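You operate a simulated robot arm through the tools that you are given. There is no shell and no other tool. Be economical: measure what you need, move in short steps, check, and stop when the job is done.

Carry out the task below with a simulated robot arm. There is one attempt and no reset: what you move stays moved.

TASK
Put the clean cup from the third shelf from the bottom of the tall rack on the second shelf from the bottom of the tall rack.
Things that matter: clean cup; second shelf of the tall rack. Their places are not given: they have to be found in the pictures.

It is judged by the outcome, as a careful person would: the job done as asked, and still so three seconds after it is handed in. It fails if anything else is knocked over, pushed out of place, dropped, spilled or broken.

THE ROBOT
A 7-joint arm with a two-finger parallel gripper, fixed in place. Base frame: the origin is at the foot of the arm, x ahead of it, y to its left, z up; the work surface is at about z = 110. Lengths are in cm, angles in degrees, forces in N, time in s.
With the tool pointing down near the work surface it reaches from about 10 to 64 cm from the base axis. Its first joint turns from -66.0 to 66.0 degrees. Payload 2.4 kg.
The tool frame sits at the grasp point between the pads (the TCP): z along the fingers, y along the line on which they close. The tips reach 3 cm beyond it. The gripper opens to 9.4 cm. The fingers are 2.8 cm wide and 1 cm thick; the gripper's body (5 by 9.6 cm) begins 5.5 cm behind the TCP.
Orientation is told as [roll, pitch, yaw] about the base's x, y, z axes, in that order, counted from this pose: with the fingers straight down and closing along the base's y, the tool's x points along the base's -x, its y along +y and its z along -z.

THE INTERFACE
- The arm moves only by the tool jog_arm. Its argument "steps" is a list of rows, each a list of 2 entries, a list of its own where there are three numbers: the shift along the base's x, y, z in cm, then the turn about the base's z in rad. In form: [[[x, y, z], spin], ...]. A call has 1 to 20 rows; each row shifts and turns the commanded pose from where the row before left it. "gripper" is the finger opening in cm, from 0 to 9.4, set as the call begins (left out, the last holds). Each row takes 0.2 s and may step no farther than 5 cm and 8.6 degrees from the row before; otherwise, or with a gripper value out of range, the whole call is refused. A pose out of reach is approached as far as the arm can. The call stops where the force on the tool passes 40 N (or 10 N more than at its start, if that is more) or the arm is blocked; 0.2 s more then pass. Each finger travels about 15.3 cm/s and halts on what it meets, pressing with about 20 N; the grip force reading is that of the motor and also rises with nothing between the fingers. The clock runs only during rows and for 0.2 s after the last one: add rows that do not move to give the fingers time. It gives the time, the measured TCP pose, the force on the tool (base axes), the opening and the grip force at its end, in the units of the frame above (readings bear some noise), and new pictures: "pictures" is both (left out), scene, wrist or none.
- Cameras (640 x 400 px; columns grow to the right, rows downward): "scene" is fixed at [1.96, 46.06, 144.63]; the picture's right is [-0.90, -0.44, 0.00], its down [-0.24, 0.49, -0.84] and it looks along [0.37, -0.75, -0.55] (base axes); focal length 295 px, centre (320, 200). "wrist" rides on the gripper at [-3.7, 0, -5.8] in the tool frame; the picture's right is [0.00, -1.00, 0.00], its down [0.97, 0.00, -0.24] and it looks along [0.24, 0.00, 0.97] (tool axes); focal length 218 px, centre (320, 200).
- probe_pixels(camera, pixels): there is no depth. For up to 12 entries [column, row, z] of the newest picture of that camera ("zoom" is the newest enlarged one), the place [x, y] in the base frame at which the ray of that pixel passes the height z, good to about 0.3 cm. The clock stands still meanwhile.
- zoom(camera, box): a new picture of the part [left, top, right, bottom] of that camera's present view, enlarged. The clock stands still meanwhile.
- sign_off(): hands the job in; it is judged then, once.

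Work in short steps. Measure before you move; look again where a grasp or a placing could have gone wrong, and mend it. You have 60 turns and 150 pictures in all, those below and enlarged ones among them. Open the gripper and draw the arm clear of the work before you hand the job in, unless the task says otherwise; then end with one line.

The tools are called after "Emit:" as a command line: name --argument value ..., lists and objects as JSON in quotes. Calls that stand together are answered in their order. jog_arm: Moves the arm, as the interface text tells. Its arguments: {"type":"object","properties":{"steps":{"type":"array","items":{"type":"array"}},"gripper":{"type":"number"},"pictures":{"type":"string","enum":["both","scene","wrist","none"]}},"required":["steps"]} The other tools are called the same way: probe_pixels (camera, pixels) gives the place at which the rays of pixels pass given heights; zoom (camera, box) takes an enlarged picture of a part of a camera's view; sign_off () hands the job in.

At the start:

```text
clock: 0.0
ee_pos: [34.58, -21.71, 125.98]
orientation: [-0.1, 0.0, -0.1]
ft_force: [0.1, 0.0, -0.1]
opening: 9.4
grasp_force: 0.1
```

scene: 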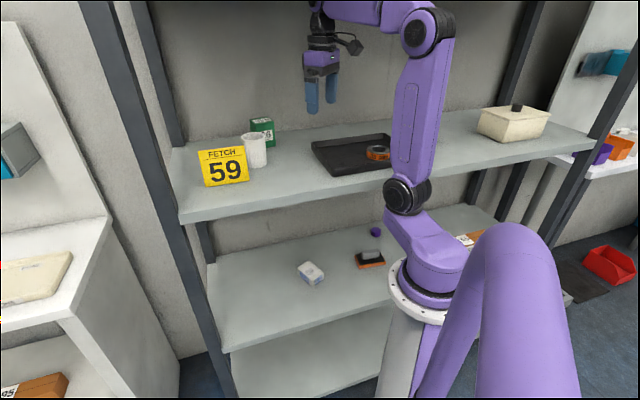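
wrist: 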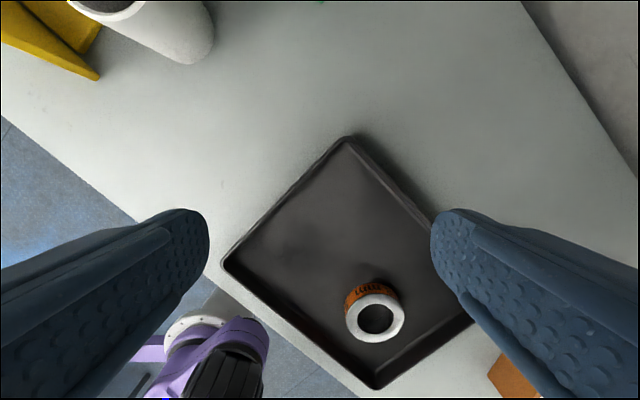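

The scene shows a white cup at about (255,150) on the shelf at z≈110, with a shelf below it at rows 250-320. I'll enlarge both and probe.

Emit:
zoom --camera "scene" --box '[160, 100, 320, 200]'

Emit:
zoom --camera "scene" --box '[180, 200, 500, 400]'

Emit:
probe_pixels --camera "scene" --pixels '[[256, 167, 110], [254, 137, 118], [182, 222, 110], [589, 152, 110], [170, 150, 110], [213, 250, 80], [230, 352, 80], [312, 275, 80], [370, 262, 80], [378, 155, 110], [243, 137, 118], [266, 137, 118]]'

```text
4.00 times, centred on (240, 150) of scene
```

zoom: 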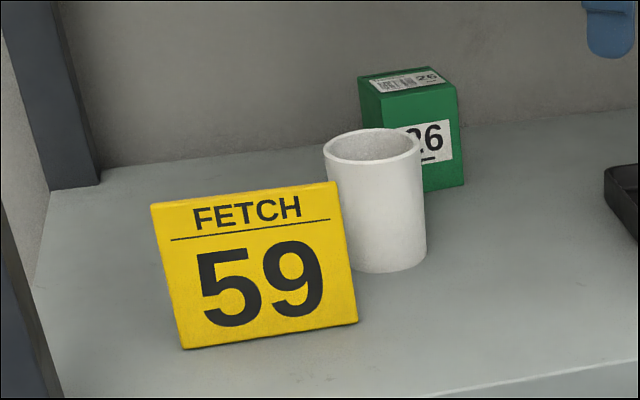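

```text
2.00 times, centred on (340, 300) of scene
```

zoom: 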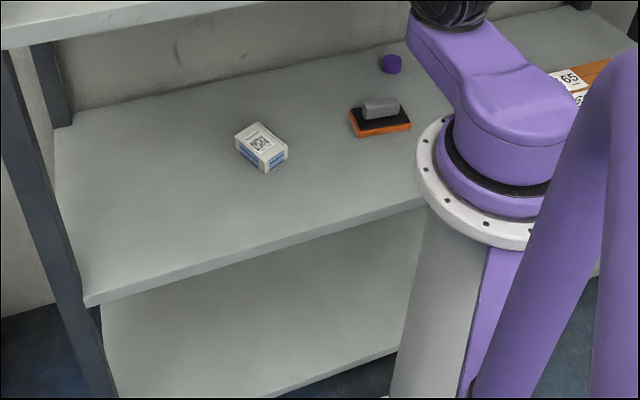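

```text
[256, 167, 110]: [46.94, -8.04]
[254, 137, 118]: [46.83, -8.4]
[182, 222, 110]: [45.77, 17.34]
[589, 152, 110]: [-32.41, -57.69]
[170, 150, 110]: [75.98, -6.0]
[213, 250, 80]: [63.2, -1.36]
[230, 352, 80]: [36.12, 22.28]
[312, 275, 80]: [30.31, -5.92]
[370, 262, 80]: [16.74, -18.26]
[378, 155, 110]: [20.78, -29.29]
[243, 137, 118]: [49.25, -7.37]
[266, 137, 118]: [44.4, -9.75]
```

The cup sits near (47,-8), close to sign 59 and the green box. I'll go above it, at z≈136, to look down at it and into it.

Emit:
jog_arm --steps '[[[0, 0, 3.5], 0], [[0, 0, 3.5], 0], [[0, 0, 3.5], 0], [[2.5, 3, 0], 0], [[2.5, 3, 0], 0], [[2, 3, 0], 0], [[2, 3, 0], 0], [[2, 2, 0], 0]]'

Emit:
probe_pixels --camera "scene" --pixels '[[205.75, 187, 110], [249.25, 180.5, 110], [198, 151, 119], [243.7, 145.7, 119], [276, 146.7, 110], [266, 147.5, 110], [257, 168, 110]]'

```text
clock: 1.8
ee_pos: [43.71, -7.14, 134.24]
orientation: [0.0, 0.0, 0.0]
ft_force: [0.2, 0.0, -0.2]
opening: 9.4
grasp_force: 0.0
out of reach, approached as far as the arm can: row 3, 5, 7, 8
```

scene: 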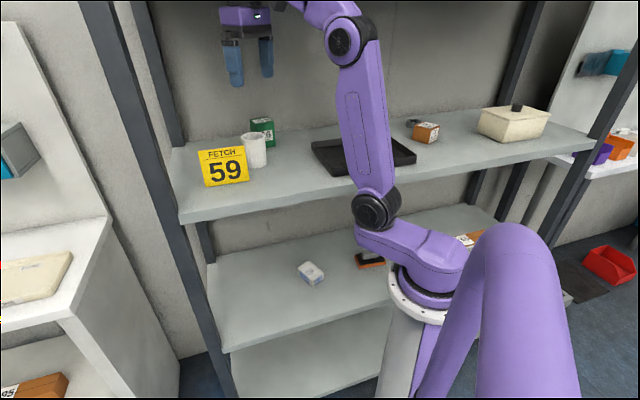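
wrist: 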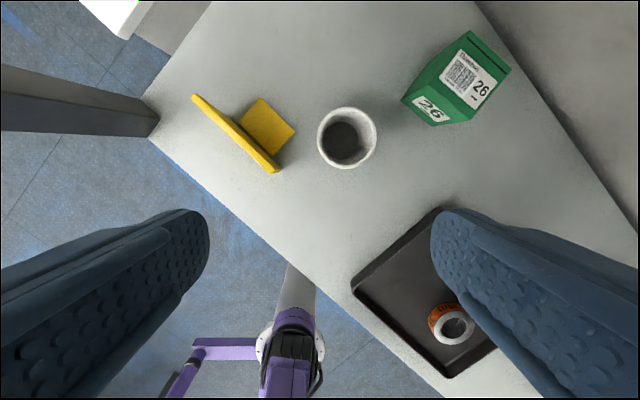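

```text
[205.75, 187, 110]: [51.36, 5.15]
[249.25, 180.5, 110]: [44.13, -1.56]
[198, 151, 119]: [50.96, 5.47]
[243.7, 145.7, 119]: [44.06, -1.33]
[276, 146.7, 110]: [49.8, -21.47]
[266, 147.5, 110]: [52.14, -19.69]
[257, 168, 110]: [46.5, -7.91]
```

From above, the cup (347,137 in wrist) seems dark inside. I'll enlarge it, and the item uncovered at scene (418,128).

Emit:
zoom --camera "wrist" --box '[270, 80, 430, 180]'

Emit:
zoom --camera "scene" --box '[380, 90, 560, 200]'

Emit:
probe_pixels --camera "wrist" --pixels '[[347, 137, 118], [317, 137, 118], [377, 137, 118], [347, 106, 118], [347, 169, 118], [275, 172, 110], [193, 97, 119], [295, 130, 110], [149, 139, 110], [445, 398, 110], [402, 100, 110], [436, 125, 110]]'

```text
4.00 times, centred on (350, 130) of wrist
```

zoom: 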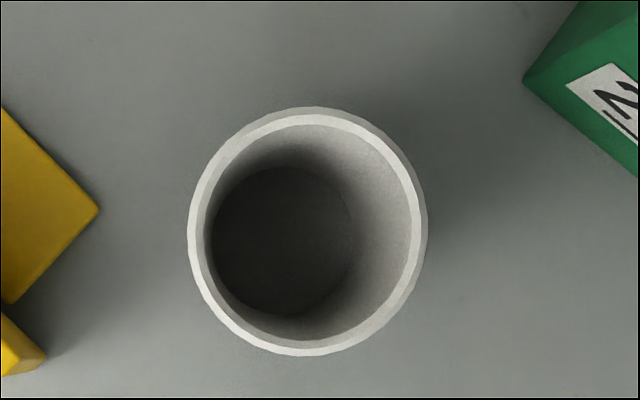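

```text
3.56 times, centred on (470, 145) of scene
```

zoom: 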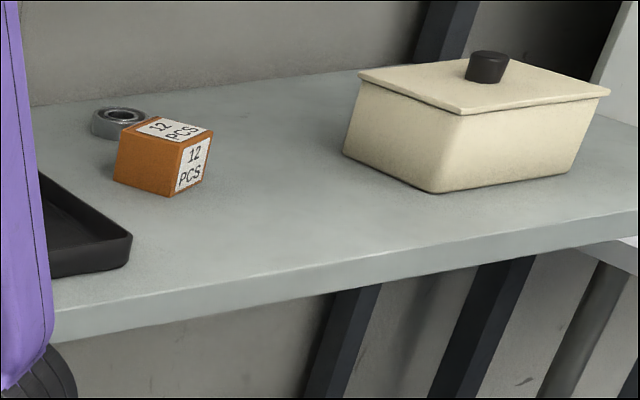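

```text
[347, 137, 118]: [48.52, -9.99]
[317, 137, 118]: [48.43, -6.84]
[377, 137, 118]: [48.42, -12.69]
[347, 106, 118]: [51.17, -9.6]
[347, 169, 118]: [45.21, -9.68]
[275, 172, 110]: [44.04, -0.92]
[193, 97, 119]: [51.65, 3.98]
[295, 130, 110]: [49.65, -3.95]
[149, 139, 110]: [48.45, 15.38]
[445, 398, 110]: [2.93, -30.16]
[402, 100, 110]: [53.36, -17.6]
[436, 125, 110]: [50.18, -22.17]
```

Only one cup is present; its inside is just shaded. Rim centre is at about (48.2,-9.7), z≈117.3, and the rack runs at 45° (front edge x−y≈33). Next I measure the second shelf's height and the purple parts around the base.

Emit:
probe_pixels --camera "scene" --pixels '[[222.5, 347.5, 60], [222.5, 347.5, 66], [390, 299, 60], [390, 299, 66], [312, 284, 62], [300, 265, 65], [322, 274, 65], [205, 262, 62], [510, 230, 100], [270, 199.5, 110], [319.5, 190, 110]]'

Emit:
probe_pixels --camera "wrist" --pixels '[[195, 345, 98], [230, 343, 98], [165, 398, 98], [290, 345, 98], [290, 345, 110], [195, 345, 60], [225, 338, 60], [165, 398, 60]]'

Emit:
zoom --camera "wrist" --box '[140, 250, 400, 400]'

```text
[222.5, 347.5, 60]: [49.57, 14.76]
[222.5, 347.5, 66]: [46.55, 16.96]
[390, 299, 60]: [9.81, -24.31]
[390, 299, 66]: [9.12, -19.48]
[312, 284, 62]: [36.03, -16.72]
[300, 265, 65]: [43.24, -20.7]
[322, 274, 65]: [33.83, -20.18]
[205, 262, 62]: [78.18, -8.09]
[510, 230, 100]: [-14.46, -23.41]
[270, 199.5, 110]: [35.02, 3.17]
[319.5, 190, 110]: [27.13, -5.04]
```

```text
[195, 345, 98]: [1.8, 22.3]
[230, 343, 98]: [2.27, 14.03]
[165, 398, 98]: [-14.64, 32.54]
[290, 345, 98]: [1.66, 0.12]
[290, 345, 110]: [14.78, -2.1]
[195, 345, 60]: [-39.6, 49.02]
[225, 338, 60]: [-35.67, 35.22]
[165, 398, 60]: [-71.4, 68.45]
```

```text
2.46 times, centred on (270, 325) of wrist
```

zoom: 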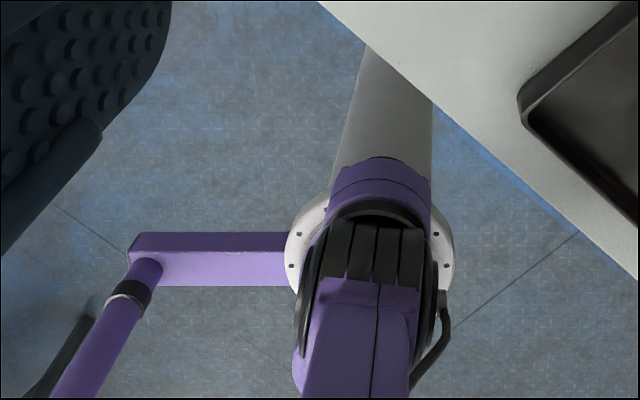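

The second shelf's top is at z≈63; its front edge is at the same 45° line. I'll turn the tool −45° (closing along the rack's length) while coming to above the cup.

Emit:
jog_arm --steps '[[[0, 0, -2], -0.131], [[0, 0, -2], -0.131], [[0.5, -0.5, -2], -0.131], [[0, -0.5, -2], -0.131], [[0, -0.5, 0], -0.131], [[0, 0, 0], -0.13], [[0, 0, 0], 0]]'

```text
clock: 3.4
ee_pos: [44.4, -8.76, 126.63]
orientation: [0.1, 0.0, -45.1]
ft_force: [-0.6, -0.9, 0.3]
opening: 9.42
grasp_force: 0.1
```

scene: 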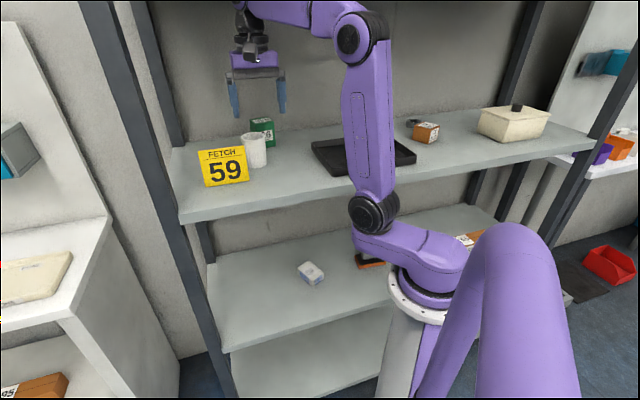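
wrist: 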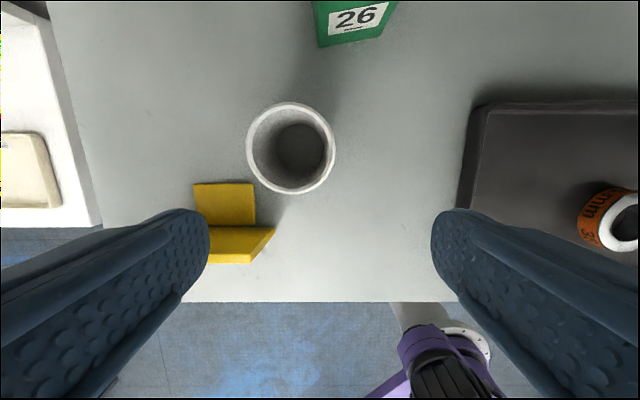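

The rack now looks axis-aligned in the wrist view; cup rim centre is at (291,148). I'll probe the rim, sign and shelf edge.

Emit:
probe_pixels --camera "wrist" --pixels '[[291, 148, 117.3], [246, 148, 117.3], [336, 148, 117.3], [291, 102, 117.3], [291, 194, 117.3], [256, 222, 110], [254, 183, 110], [194, 184, 110], [274, 230, 119], [300, 302, 110], [320, 46, 110]]'

```text
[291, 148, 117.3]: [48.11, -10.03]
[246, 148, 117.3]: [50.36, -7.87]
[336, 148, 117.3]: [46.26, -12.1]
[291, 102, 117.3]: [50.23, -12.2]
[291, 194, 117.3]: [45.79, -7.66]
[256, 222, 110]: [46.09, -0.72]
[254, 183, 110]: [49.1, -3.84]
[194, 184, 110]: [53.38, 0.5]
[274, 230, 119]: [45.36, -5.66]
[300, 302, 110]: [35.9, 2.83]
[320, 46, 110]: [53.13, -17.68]
```

Cup centre (48.2,−9.9); when aligned, the fingers clear the sign's foot by ≈2 cm. I'll centre over the cup and go down part way, then check.

Emit:
jog_arm --steps '[[[1.9, -0.6, 0], 0], [[1.9, -0.55, 0], 0], [[0, 0, -2], 0], [[0, 0, -2], 0], [[0, 0, -2], 0], [[0, 0, 0], 0]]'

```text
clock: 4.8
ee_pos: [47.87, -9.73, 120.4]
orientation: [0.0, 0.1, -44.9]
ft_force: [0.3, 0.7, -0.8]
opening: 9.41
grasp_force: 0.1
```

scene: 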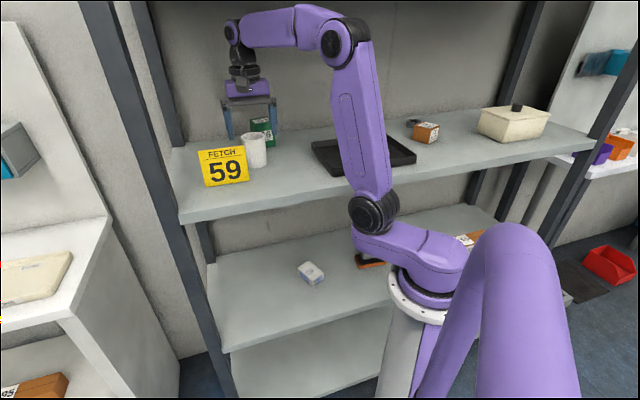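
wrist: 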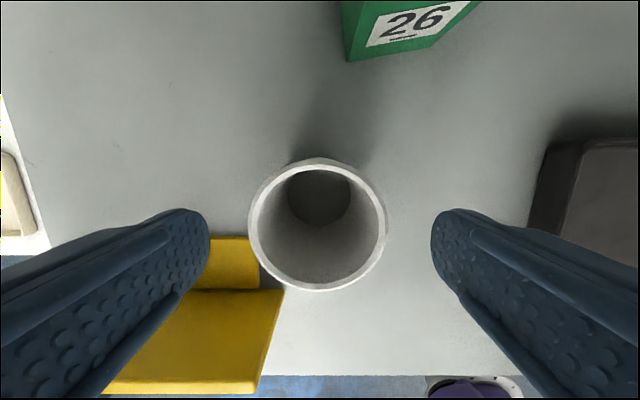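

The cup is centred between the fingers (rim at 317,225), about 0.3 cm deeper than the TCP. I'll descend to z≈114 with that small correction.

Emit:
jog_arm --steps '[[[0.2, -0.2, -2], 0], [[0, 0, -2], 0], [[0, 0, -1.5], 0], [[0, 0, -0.9], 0], [[0, 0, 0], 0]]'

```text
clock: 6.0
ee_pos: [48.28, -9.99, 114.08]
orientation: [0.0, 0.0, -45.0]
ft_force: [0.1, 0.4, -0.3]
opening: 9.38
grasp_force: 0.0
```

scene: 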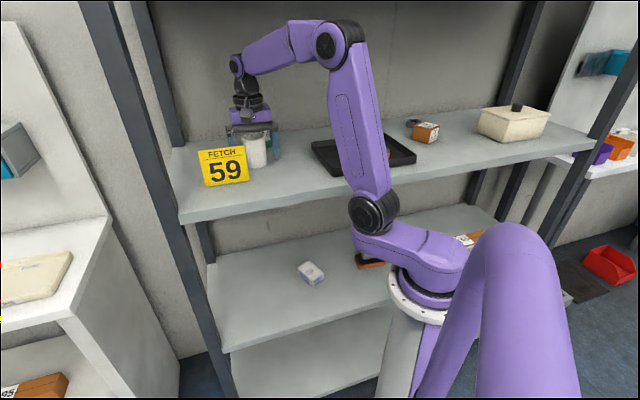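
wrist: 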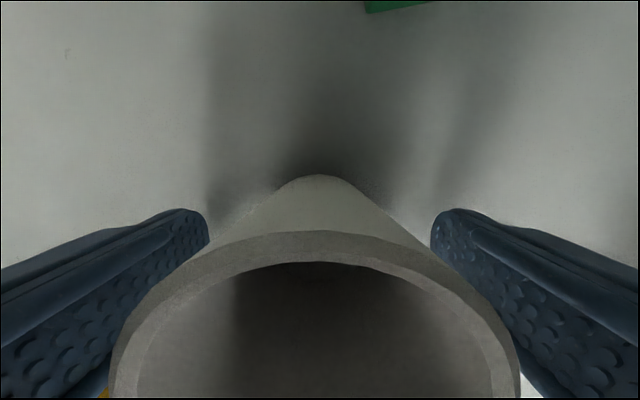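

The fingers straddle the cup with no contact force; I close them now.

Emit:
jog_arm --steps '[[[0, 0, 0], 0], [[0, 0, 0], 0], [[0, 0, 0], 0], [[0, 0, 0], 0]]' --gripper 4.5 --pictures "wrist"

```text
clock: 7.0
ee_pos: [48.16, -10.03, 114.13]
orientation: [0.0, 0.0, -45.1]
ft_force: [-0.8, -0.1, -0.2]
opening: 5.73
grasp_force: 19.7
```

wrist: 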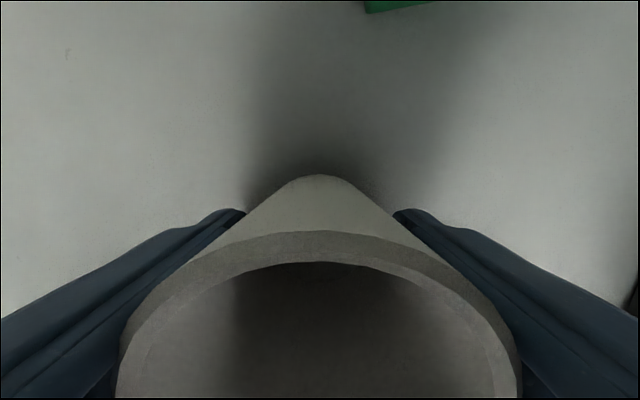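

Gripped firmly (5.73 cm, 19.7 N). I lift to z≈126, above the sign's top.

Emit:
jog_arm --steps '[[[0, 0, 1], 0], [[0, 0, 2], 0], [[0, 0, 2.5], 0], [[0, 0, 2.5], 0], [[0, 0, 2], 0], [[-0.7, 0.7, 1], 0], [[-0.7, 0.7, 1], 0]]'

```text
clock: 8.6
ee_pos: [46.95, -8.6, 126.0]
orientation: [0.1, 0.0, -45.0]
ft_force: [0.8, -0.5, -0.5]
opening: 5.73
grasp_force: 20.0
```

scene: 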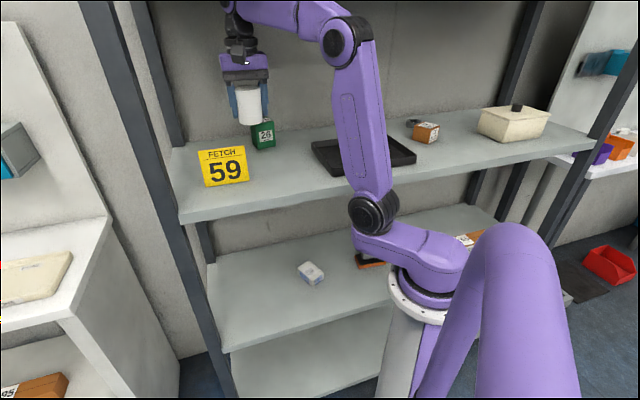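
wrist: 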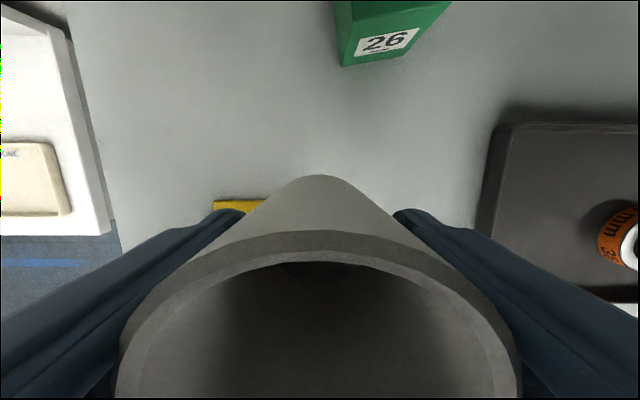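

The cup is held clear of the sign. I draw it straight out past the shelf's front edge to about (27.5,12.5).

Emit:
jog_arm --steps '[[[-1.6, 1.75, 0], 0], [[-1.6, 1.75, 0], 0], [[-1.6, 1.75, 0], 0], [[-1.6, 1.75, 0], 0], [[-1.6, 1.75, 0], 0], [[-1.6, 1.75, 0], 0], [[-1.6, 1.75, 0], 0], [[-1.6, 1.75, 0], 0], [[-1.6, 1.75, 0], 0], [[-1.6, 1.75, 0], 0], [[-1.6, 1.75, 0], 0], [[-1.6, 1.75, 0], 0], [[0, 0, 0], 0]]'

```text
clock: 11.4
ee_pos: [27.67, 12.39, 126.24]
orientation: [0.1, 0.0, -45.1]
ft_force: [-0.2, 0.5, -1.0]
opening: 5.74
grasp_force: 20.1
```

scene: 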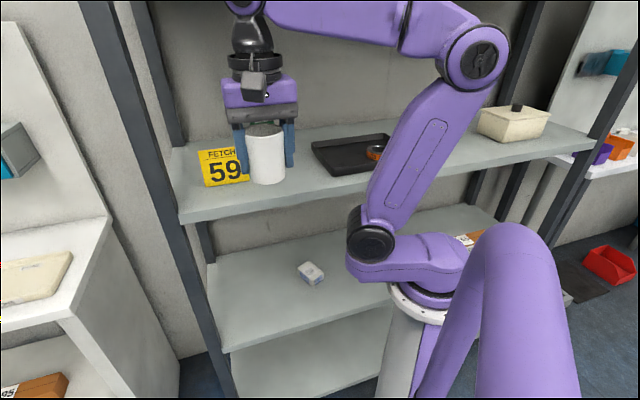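
wrist: 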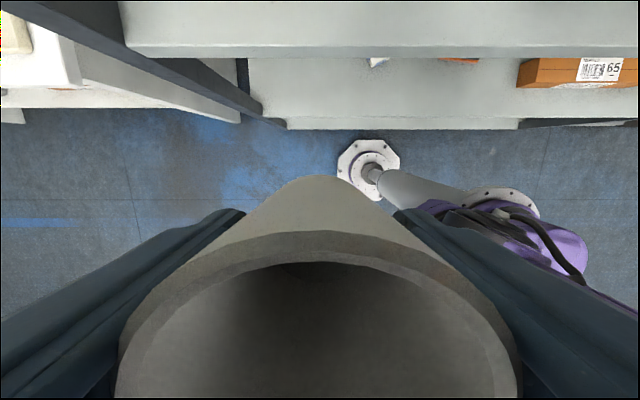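

The cup is out in front of the rack, over open floor. I lower it in stages, watching the elbow.

Emit:
jog_arm --steps '[[[0, 0, -2.5], 0], [[0, 0, -2.5], 0], [[0, 0, -2.5], 0], [[0, 0, -2.5], 0], [[0, 0, -2.5], 0], [[0, 0, -2.5], 0], [[0, 0, -2.5], 0], [[0, 0, -2.5], 0], [[0, 0, 0], 0]]' --pictures "scene"

```text
clock: 13.4
ee_pos: [27.58, 12.19, 106.2]
orientation: [0.0, 0.0, -45.0]
ft_force: [-0.4, 0.0, -0.9]
opening: 5.73
grasp_force: 20.3
```

scene: 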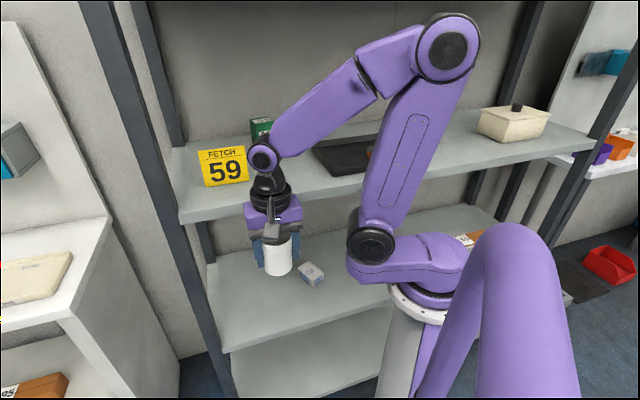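

All clear; the wrist joint is ≈18 cm above the TCP. I keep lowering.

Emit:
jog_arm --steps '[[[0, 0, -2.5], 0], [[0, 0, -2.5], 0], [[0, 0, -2.5], 0], [[0, 0, -2.5], 0], [[0, 0, -2.5], 0], [[0, 0, -2.5], 0], [[0, 0, -2.5], 0], [[0, 0, -2.5], 0], [[0, 0, 0], 0]]'

```text
clock: 15.4
ee_pos: [28.0, 12.34, 86.61]
orientation: [0.0, 0.0, -45.1]
ft_force: [0.8, 0.4, -1.0]
opening: 5.71
grasp_force: 19.9
out of reach, approached as far as the arm can: row 1
```

scene: 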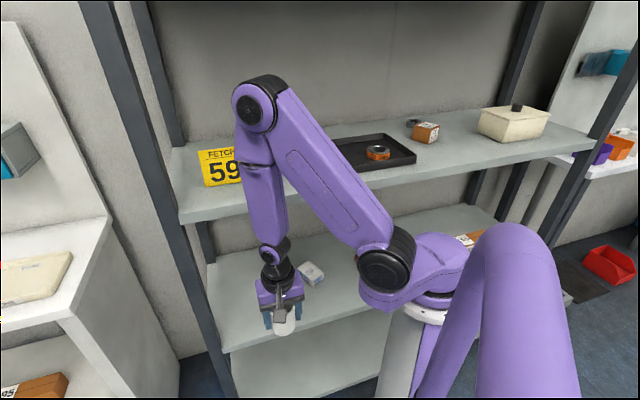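
wrist: 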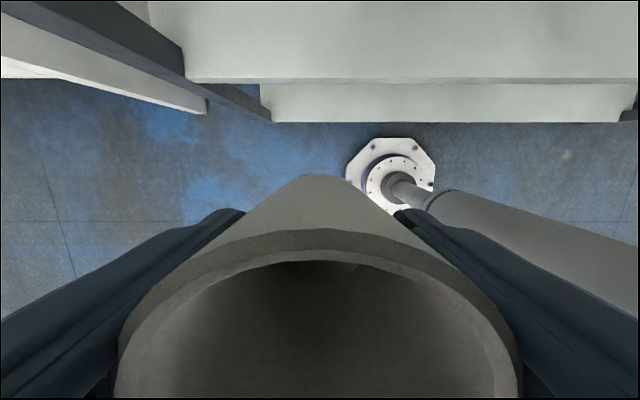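

The arm changed its elbow posture (now above the wrist, in front of the rack); sign and shelf items are unmoved. I continue down in smaller amounts.

Emit:
jog_arm --steps '[[[0, 0, -2], 0], [[0, 0, -2], 0], [[0, 0, -2], 0], [[0, 0, -2], 0], [[0, 0, -2], 0], [[0, 0, -2], 0], [[0, 0, 0], 0]]'

```text
clock: 17.0
ee_pos: [27.92, 12.61, 74.64]
orientation: [0.1, 0.0, -45.0]
ft_force: [-0.3, -0.6, -0.6]
opening: 5.71
grasp_force: 19.9
```

scene: 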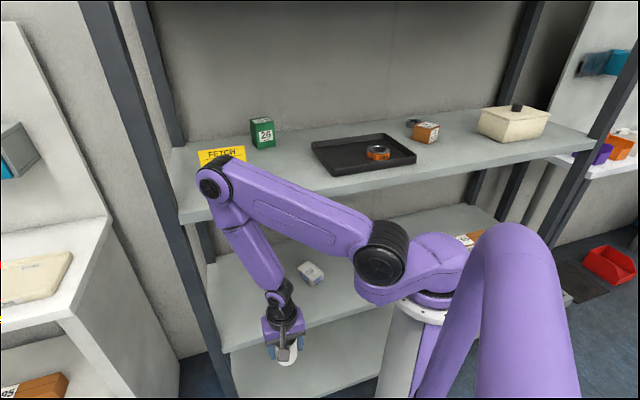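
wrist: 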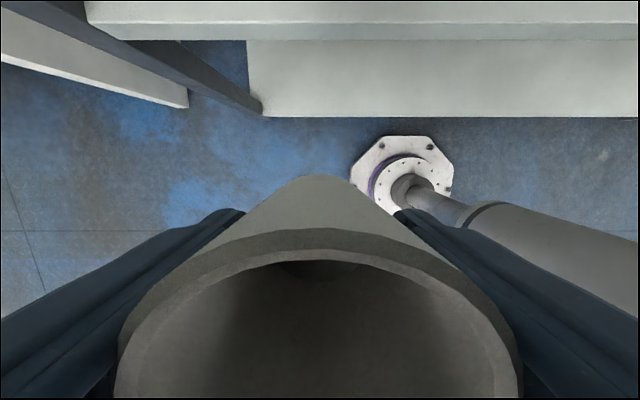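

I need the elbow's and wrist's positions to judge whether the arm can go in under the third shelf; I probe them at plausible heights.

Emit:
probe_pixels --camera "scene" --pixels '[[212, 182, 106], [212, 182, 110], [212, 182, 114], [212, 182, 118], [378, 255, 100], [378, 255, 104], [378, 255, 108], [275, 298, 90], [275, 298, 94], [275, 298, 86]]'

Emit:
probe_pixels --camera "wrist" --pixels '[[250, 118, 63], [500, 118, 63], [300, 22, 110], [300, 39, 107], [262, 112, 63]]'

```text
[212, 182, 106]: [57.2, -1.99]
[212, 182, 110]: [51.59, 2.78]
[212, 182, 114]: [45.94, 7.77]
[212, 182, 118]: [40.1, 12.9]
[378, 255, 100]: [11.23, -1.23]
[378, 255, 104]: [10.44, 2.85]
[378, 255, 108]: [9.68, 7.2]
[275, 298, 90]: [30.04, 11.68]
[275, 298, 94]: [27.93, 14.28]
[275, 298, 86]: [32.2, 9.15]
```

```text
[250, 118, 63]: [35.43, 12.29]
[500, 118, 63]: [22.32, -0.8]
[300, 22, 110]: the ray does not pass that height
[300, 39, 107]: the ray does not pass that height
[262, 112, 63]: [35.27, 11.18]
```

I look closely at the elbow near the third shelf's edge and the sign.

Emit:
zoom --camera "scene" --box '[160, 120, 320, 220]'

Emit:
zoom --camera "scene" --box '[180, 130, 500, 390]'

```text
4.00 times, centred on (240, 170) of scene
```

zoom: 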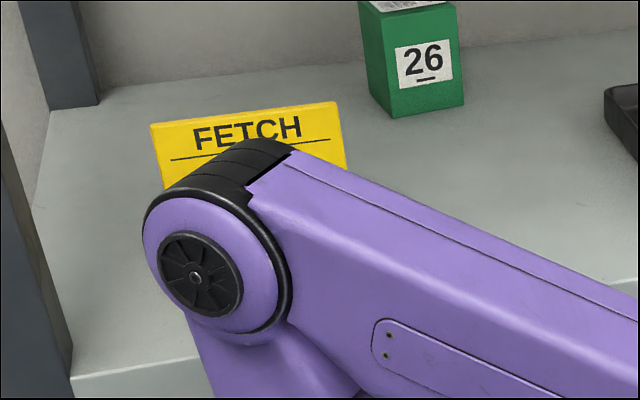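

```text
1.54 times, centred on (340, 260) of scene
```

zoom: 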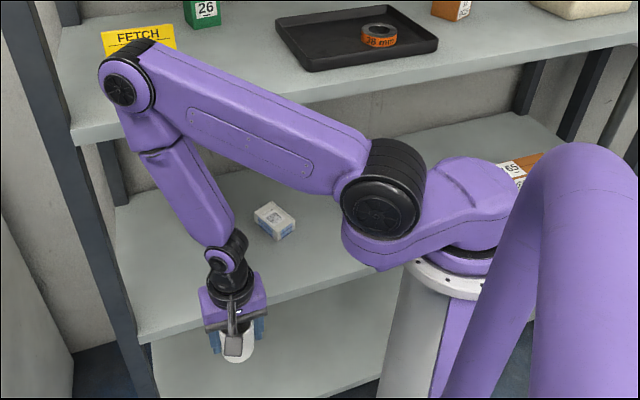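

By geometry, the elbow (≈(41,12,118)) must swing away from the rack before the hand can go in under shelf three. I back off from the rack a little and test how turning the tool shifts the elbow.

Emit:
jog_arm --steps '[[[-1.5, 1.5, 0], 0], [[-1.5, 1.5, 0], 0], [[-1.5, 1.5, 0], 0], [[0, 0, 0], 0.14], [[0, 0, 0], 0.14], [[0, 0, 0], 0.14], [[0, 0, 0], 0.14], [[0, 0, 0], 0.14], [[0, 0, 0], 0.085], [[0, 0, 0], 0]]' --pictures "scene"

```text
clock: 19.2
ee_pos: [23.46, 16.9, 74.67]
orientation: [-0.1, 0.0, 0.0]
ft_force: [0.3, -0.4, -1.1]
opening: 5.72
grasp_force: 19.6
```

scene: 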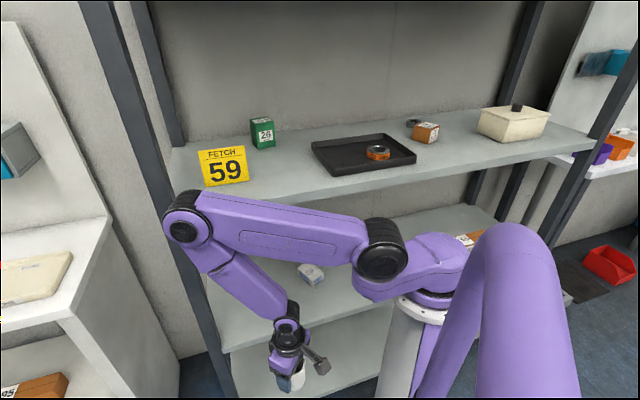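

The elbow seems to stay nearly in the arm's vertical plane. I test a pure further turn of 45° to see whether the elbow pixel (183,228) shifts.

Emit:
jog_arm --steps '[[[0, 0, 0], 0.14], [[0, 0, 0], 0.14], [[0, 0, 0], 0.14], [[0, 0, 0], 0.14], [[0, 0, 0], 0.14], [[0, 0, 0], 0.085], [[0, 0, 0], 0]]' --pictures "scene"

```text
clock: 20.8
ee_pos: [23.32, 16.9, 74.58]
orientation: [0.0, 0.0, 45.1]
ft_force: [-0.1, 0.1, -1.2]
opening: 5.71
grasp_force: 19.9
```

scene: 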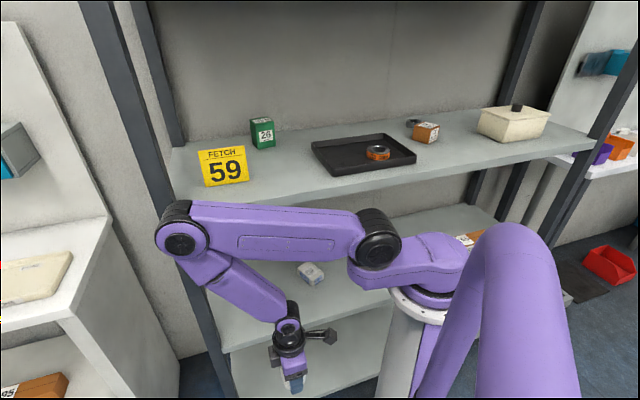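

Turning does swivel the elbow away from the rack ((183,228)→(175,240)). I keep turning the same way.

Emit:
jog_arm --steps '[[[0, 0, 0], 0.14], [[0, 0, 0], 0.14], [[0, 0, 0], 0.14], [[0, 0, 0], 0.14], [[0, 0, 0], 0.14], [[0, 0, 0], 0.14], [[0, 0, 0], 0.14], [[0, 0, 0], 0.14], [[0, 0, 0], 0]]' --pictures "scene"

```text
clock: 22.8
ee_pos: [23.39, 17.02, 74.64]
orientation: [-0.1, 0.0, 109.2]
ft_force: [0.9, -0.4, -0.5]
opening: 5.72
grasp_force: 20.0
```

scene: 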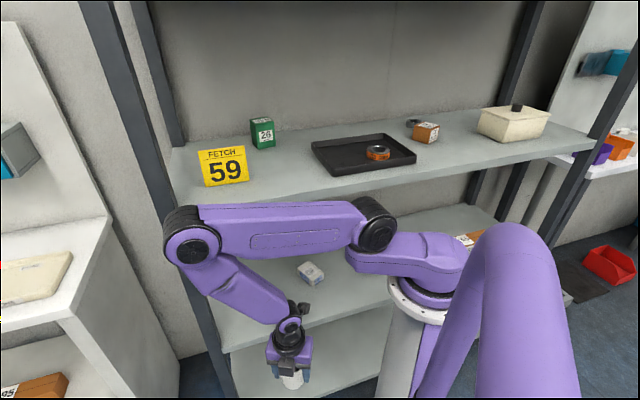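

The elbow keeps moving toward the camera, off the rack. I continue turning.

Emit:
jog_arm --steps '[[[0, 0, 0], 0.14], [[0, 0, 0], 0.14], [[0, 0, 0], 0.14], [[0, 0, 0], 0.14], [[0, 0, 0], 0.14], [[0, 0, 0], 0.14], [[0, 0, 0], 0.14], [[0, 0, 0], 0.14], [[0, 0, 0], 0]]' --pictures "scene"

```text
clock: 24.8
ee_pos: [23.33, 17.05, 74.56]
orientation: [-0.1, -0.1, 173.4]
ft_force: [0.3, 0.1, -0.3]
opening: 5.74
grasp_force: 20.4
```

scene: 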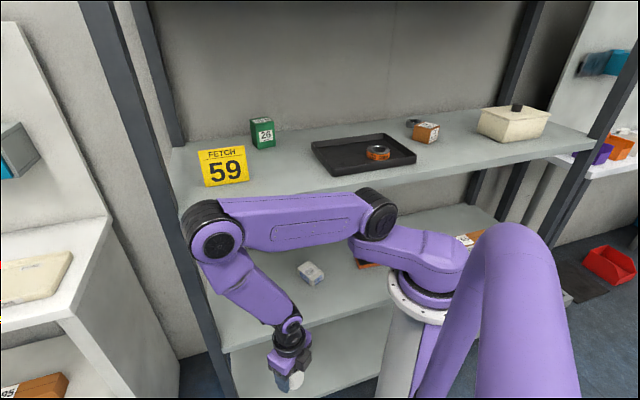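

The elbow now is at about (33,21,113), well off the rack, with the upper arm nearly parallel to the shelf front. I move in toward the rack half way, turning on to keep the elbow back.

Emit:
jog_arm --steps '[[[1.06, -1.06, 0], 0.1], [[1.06, -1.06, 0], 0.1], [[1.06, -1.06, 0], 0.1], [[1.06, -1.06, 0], 0.1], [[1.06, -1.06, 0], 0.1], [[1.06, -1.06, 0], 0.1], [[0, 0, 0], 0]]'

```text
clock: 26.4
ee_pos: [29.83, 10.62, 74.6]
orientation: [0.0, -0.1, -152.3]
ft_force: [0.2, 0.1, 0.0]
opening: 5.74
grasp_force: 20.0
```

scene: 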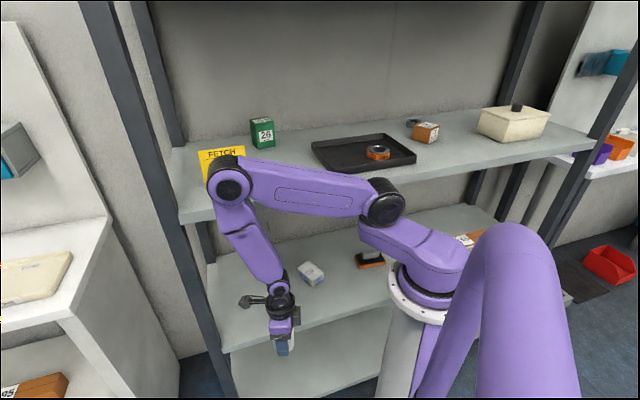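
wrist: 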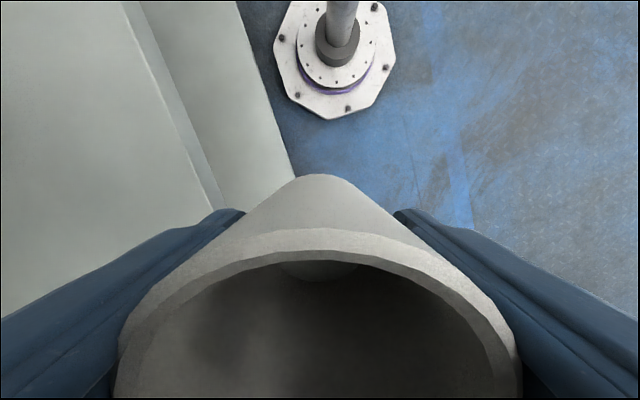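

The arm's redundancy is the shoulder link's azimuth: the elbow always stands above the line shoulder–wrist. Geometry then says that left of the column the elbow would hit shelf three, while right of the column (around (-1,-41), free shelf) it can stay in front. I back off, rise, and turn back to bring the shoulder left.

Emit:
jog_arm --steps '[[[-1, 1, 0], -0.14], [[-1, 1, 1], -0.14], [[-1, 1, 2], -0.14], [[0, 0, 2.5], -0.14], [[0, 0, 2.5], -0.14], [[0, 0, 2.5], -0.14], [[0, 0, 2.5], -0.14], [[0, 0, 2.5], -0.14], [[0, 0, 2.5], -0.14], [[0, 0, 2.5], -0.14], [[0, 0, 2.5], -0.14], [[0, 0, 2.5], -0.14], [[0, 0, 2.5], -0.14], [[0, 0, 2.5], -0.14], [[0, 0, 2.5], -0.14], [[0, 0, 2.5], -0.14], [[0, 0, 0], 0]]' --pictures "scene"

```text
clock: 30.0
ee_pos: [26.88, 13.59, 110.27]
orientation: [0.0, 0.1, 79.1]
ft_force: [-0.3, 0.2, 0.1]
opening: 5.71
grasp_force: 19.8
```

scene: 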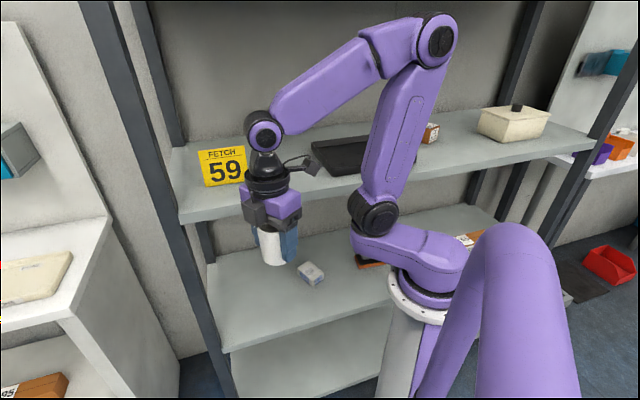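

All fine at z=110. I keep turning negative in place and watch the shoulder pixel (now 375,215).

Emit:
jog_arm --steps '[[[0, 0, 0.5], -0.14], [[0, 0, 0.5], -0.14], [[0, 0, 0.5], -0.14], [[0, 0, 0.5], -0.14], [[0, 0, 0.5], -0.14], [[0, 0, 0.5], -0.14], [[0, 0, 0.5], -0.14], [[0, 0, 0.5], -0.14], [[0, 0, 0.5], -0.14], [[0, 0, 0.5], -0.14], [[0, 0, 0], -0.14], [[0, 0, 0], -0.14], [[0, 0, 0], -0.14], [[0, 0, 0], -0.14], [[0, 0, 0], -0.14], [[0, 0, 0], -0.14], [[0, 0, 0], -0.14], [[0, 0, 0], -0.14]]' --pictures "scene"

```text
clock: 33.8
ee_pos: [26.8, 13.67, 115.07]
orientation: [0.0, 0.0, -65.2]
ft_force: [-0.7, 0.2, -0.2]
opening: 5.71
grasp_force: 20.0
```

scene: 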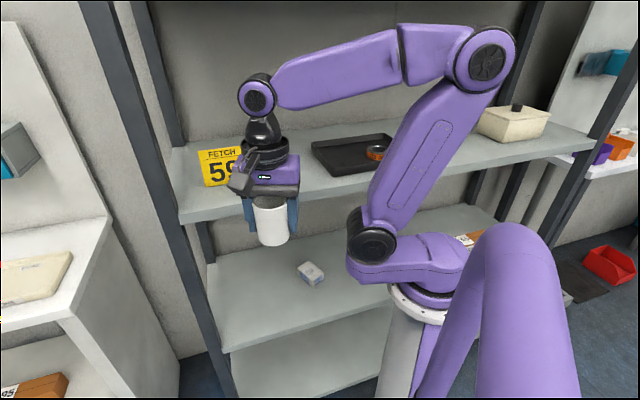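

The shoulder moved to (372,243), i.e. leftwards. I continue turning negative.

Emit:
jog_arm --steps '[[[0, 0, 0], -0.14], [[0, 0, 0], -0.14], [[0, 0, 0], -0.14], [[0, 0, 0], -0.14], [[0, 0, 0], -0.14], [[0, 0, 0], -0.14], [[0, 0, 0], -0.14], [[0, 0, 0], -0.14], [[0, 0, 0], -0.14], [[0, 0, 0], -0.14], [[0, 0, 0], -0.14], [[0, 0, 0], -0.14], [[0, 0, 0], -0.14], [[0, 0, 0], -0.14], [[0, 0, 0], -0.14], [[0, 0, 0], -0.14], [[0, 0, 0], -0.14], [[0, 0, 0], -0.14]]' --pictures "scene"

```text
clock: 37.6
ee_pos: [22.2, 0.04, 114.6]
orientation: [0.1, 0.0, 150.4]
ft_force: [-1.7, -0.7, -0.8]
opening: 5.72
grasp_force: 20.2
out of reach, approached as far as the arm can: row 14, 15, 16, 17, 18
```

scene: 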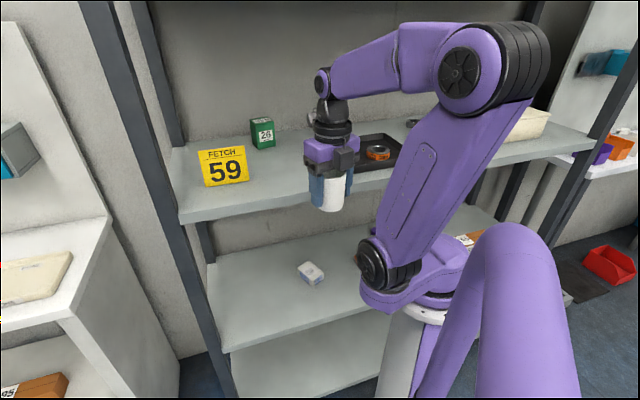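

The joint limits made the hand drift to (22,0,114.6), still safely in front of the shelf, and the shoulder link is now well left as wanted. I move right along the rack front, keeping clear of it, with a slight negative turn.

Emit:
jog_arm --steps '[[[-1, -1, 0.5], 0], [[-1.3, -1.3, 0.5], -0.05], [[-1.3, -1.3, 0.5], -0.05], [[-1.3, -1.3, 0.5], -0.05], [[-1.3, -1.3, 0], -0.05], [[-1.3, -1.3, 0], -0.05], [[-1.3, -1.3, 0], -0.05], [[0, 0, 0], 0]]'

```text
clock: 39.4
ee_pos: [13.32, -8.73, 116.5]
orientation: [0.0, 0.0, 133.4]
ft_force: [-0.1, 0.2, -0.7]
opening: 5.71
grasp_force: 20.0
```

scene: 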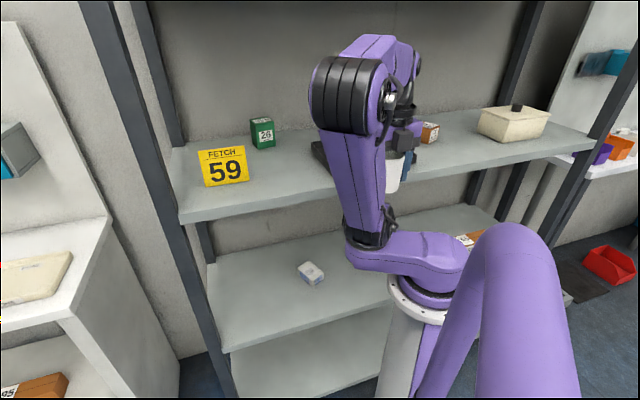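
wrist: 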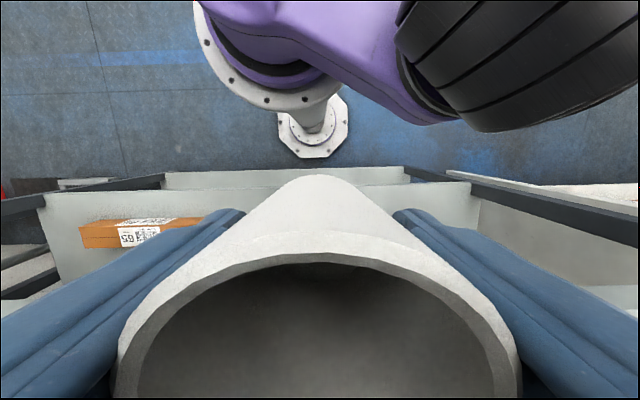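

The arm follows well; the cup is in front of the column at (13,-9). I continue right along the rack front.

Emit:
jog_arm --steps '[[[-1.3, -1.3, 0], -0.1], [[-1.3, -1.3, 0], -0.1], [[-1.3, -1.3, 0], -0.1], [[-1.3, -1.3, 0], -0.1], [[-1.3, -1.3, 0], -0.1], [[-1.3, -1.3, 0], -0.1], [[-1.3, -1.3, 0], -0.1], [[-1.3, -1.3, 0], -0.1], [[0, 0, 0], 0]]'

```text
clock: 41.4
ee_pos: [3.28, -19.39, 116.74]
orientation: [0.0, 0.1, 87.5]
ft_force: [1.4, 0.2, -0.4]
opening: 5.76
grasp_force: 20.0
```

scene: 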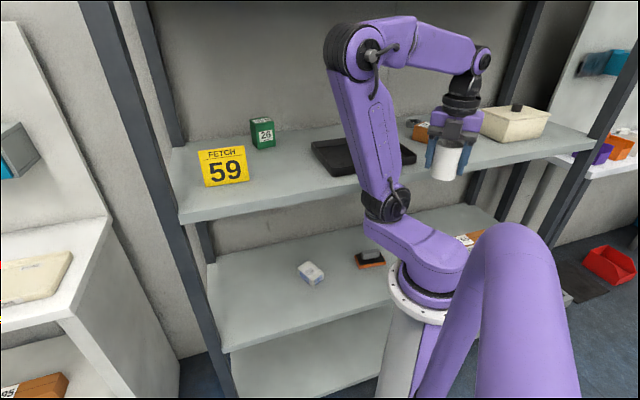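
wrist: 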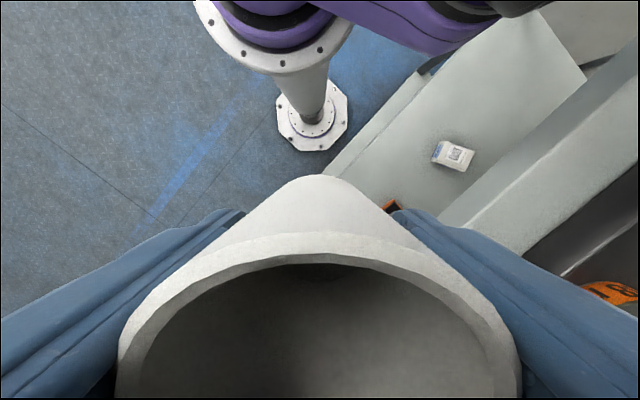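

The shoulder is swinging along a bit, but near-full extension to the right also lowers the elbow enough. I go on to about (-17,-34), in front of the rack's right part.

Emit:
jog_arm --steps '[[[-1.68, -1.22, 0], 0], [[-1.68, -1.22, 0], 0], [[-1.68, -1.22, 0], 0], [[-1.68, -1.22, 0], 0], [[-1.68, -1.22, 0], 0], [[-1.68, -1.22, 0], 0], [[-1.68, -1.22, 0], 0], [[-1.68, -1.22, 0], 0], [[-1.68, -1.22, 0], 0], [[-1.68, -1.22, 0], 0], [[-1.68, -1.22, 0], 0], [[-1.68, -1.22, 0], 0], [[0, 0, 0], 0]]'

```text
clock: 44.2
ee_pos: [-17.12, -33.87, 116.55]
orientation: [0.0, -0.1, 87.6]
ft_force: [-0.2, 0.1, -0.5]
opening: 5.72
grasp_force: 19.7
```

scene: 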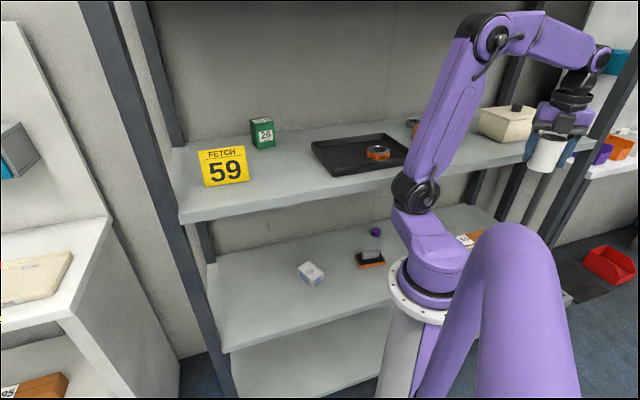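
wrist: 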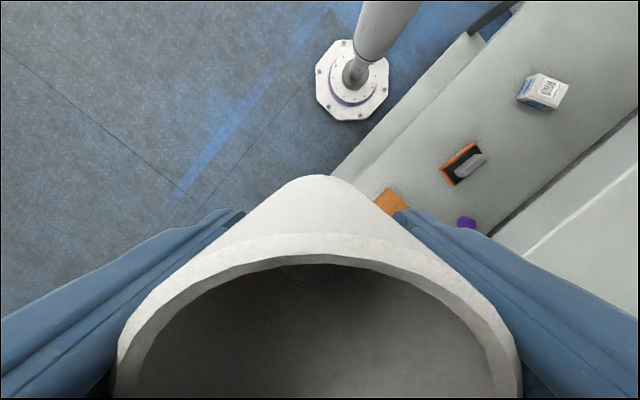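

Shelf two's contents show in the wrist view: an orange box near (390,200), eraser (462,165), purple item (466,222), small box (543,92). I probe them and the edge.

Emit:
probe_pixels --camera "wrist" --pixels '[[388, 189, 67], [375, 202, 67], [410, 207, 67], [440, 172, 63], [455, 186, 63], [466, 226, 63], [545, 108, 63], [516, 98, 63], [400, 136, 63], [470, 60, 63], [330, 176, 15]]'

Emit:
probe_pixels --camera "scene" --pixels '[[457, 239, 68], [470, 232, 68], [370, 268, 63], [375, 236, 63], [312, 286, 63], [480, 207, 63]]'

Emit:
zoom --camera "wrist" --box '[300, 40, 640, 260]'

```text
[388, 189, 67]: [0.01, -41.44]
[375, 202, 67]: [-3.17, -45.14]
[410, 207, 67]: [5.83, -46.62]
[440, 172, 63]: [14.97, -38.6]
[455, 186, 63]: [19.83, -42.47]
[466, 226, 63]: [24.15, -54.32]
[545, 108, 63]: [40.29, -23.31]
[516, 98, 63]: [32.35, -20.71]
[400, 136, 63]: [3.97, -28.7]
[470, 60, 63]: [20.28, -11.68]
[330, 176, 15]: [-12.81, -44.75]
```

```text
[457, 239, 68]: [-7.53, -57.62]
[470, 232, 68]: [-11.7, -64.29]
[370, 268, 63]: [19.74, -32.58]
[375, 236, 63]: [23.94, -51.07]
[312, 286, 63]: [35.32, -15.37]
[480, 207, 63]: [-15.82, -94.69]
```

```text
1.82 times, centred on (470, 150) of wrist
```

zoom: 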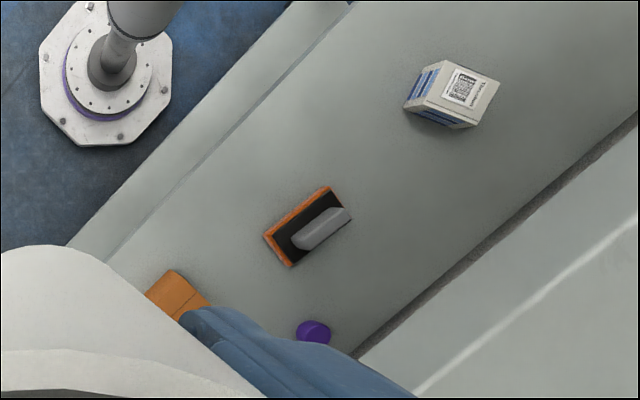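

Here the free strip between the front edge and the orange box is narrow; farther right near-full extension drops the elbow below shelf three. I go farther right, high and in front, turning so the camera sees that end of the rack.

Emit:
jog_arm --steps '[[[-0.74, -0.42, 0], 0.14], [[-0.74, -0.42, 0], 0.14], [[-0.74, -0.42, 0], 0.14], [[-0.74, -0.42, 0], 0.14], [[-0.74, -0.42, 0], 0.14], [[-0.74, -0.42, 0], 0.14], [[-0.74, -0.42, 0], 0.14], [[-0.74, -0.42, 0], 0.14], [[-0.74, -0.42, 0], 0.14], [[-0.74, -0.42, 0], 0.14], [[-0.74, -0.42, 0], 0.14], [[-0.74, -0.42, 0], 0.14], [[-0.74, -0.42, 0], 0.14], [[-0.74, -0.42, 0], 0.14], [[-0.74, -0.42, 0], 0.14], [[0, 0, 0], 0.14], [[0, 0, 0], 0.14], [[0, 0, 0], 0]]'

```text
clock: 48.0
ee_pos: [-28.1, -40.17, 116.59]
orientation: [0.0, 0.0, -136.0]
ft_force: [0.2, -0.4, -1.0]
opening: 5.71
grasp_force: 20.0
```

scene: 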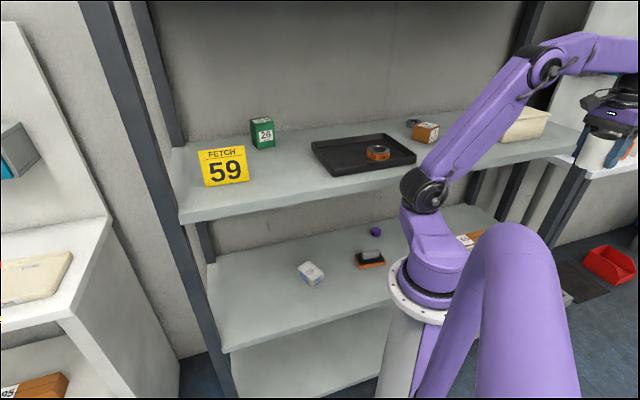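
wrist: 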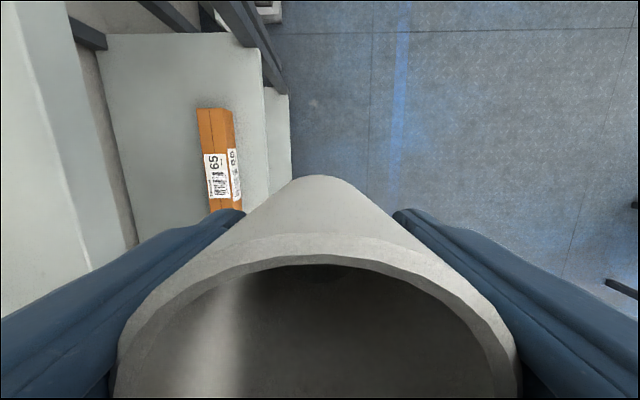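

Beyond the box (its far end at row ~108) the second shelf is free up to its right end near row 45. I probe those positions.

Emit:
probe_pixels --camera "wrist" --pixels '[[265, 90, 63], [262, 48, 63], [250, 40, 63], [110, 35, 63], [198, 108, 68], [230, 109, 68], [234, 122, 63], [241, 205, 63], [241, 190, 63], [265, 180, 63], [285, 95, 63]]'

Emit:
zoom --camera "wrist" --box '[60, 0, 380, 200]'

```text
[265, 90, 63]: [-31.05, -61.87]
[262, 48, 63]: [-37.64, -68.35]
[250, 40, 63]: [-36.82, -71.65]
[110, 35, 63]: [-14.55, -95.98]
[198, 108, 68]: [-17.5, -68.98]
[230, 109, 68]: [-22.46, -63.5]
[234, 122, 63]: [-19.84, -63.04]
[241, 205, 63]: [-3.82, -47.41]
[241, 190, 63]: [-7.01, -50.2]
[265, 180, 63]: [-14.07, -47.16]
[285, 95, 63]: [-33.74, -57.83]
```

```text
2.00 times, centred on (220, 100) of wrist
```

zoom: 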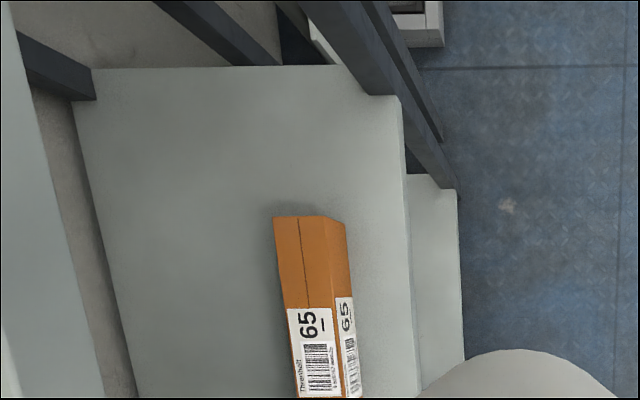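

There is free shelf right of the box (t-range beyond (-20,-66)). I descend here, in front of the rack, to z≈76.

Emit:
jog_arm --steps '[[[0, 0, -2], 0], [[0, 0, -2.5], 0], [[0, 0, -2.5], 0], [[0, 0, -2.5], 0], [[0, 0, -2.5], 0], [[0, 0, -2.5], 0], [[0, 0, -2.5], 0], [[0, 0, -2.5], 0], [[0, 0, -2.5], 0], [[0, 0, -2.5], 0], [[0, 0, -2.5], 0], [[0, 0, -2.5], 0], [[0, 0, -2.5], 0], [[0, 0, -2.5], 0], [[0, 0, -2.5], 0], [[0, 0, -2.5], 0], [[0, 0, -1], 0], [[0, 0, 0], 0]]'

```text
clock: 51.8
ee_pos: [-28.33, -40.18, 76.33]
orientation: [0.0, 0.1, -136.0]
ft_force: [0.3, 0.0, -0.3]
opening: 5.71
grasp_force: 19.8
```

scene: 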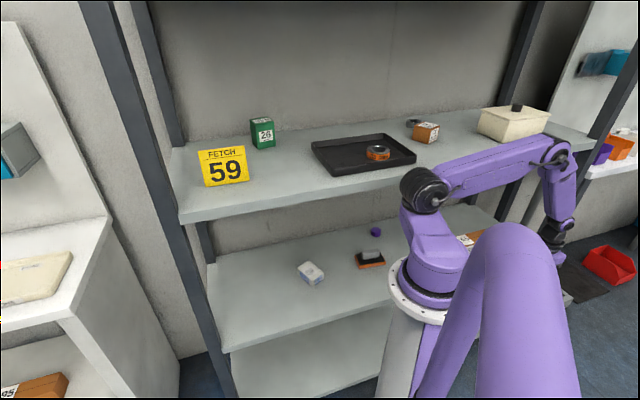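
wrist: 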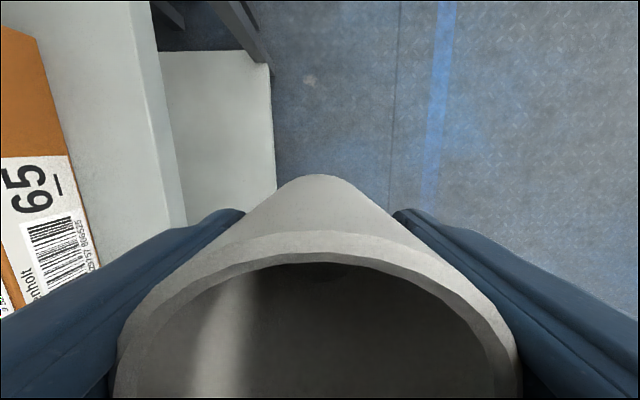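

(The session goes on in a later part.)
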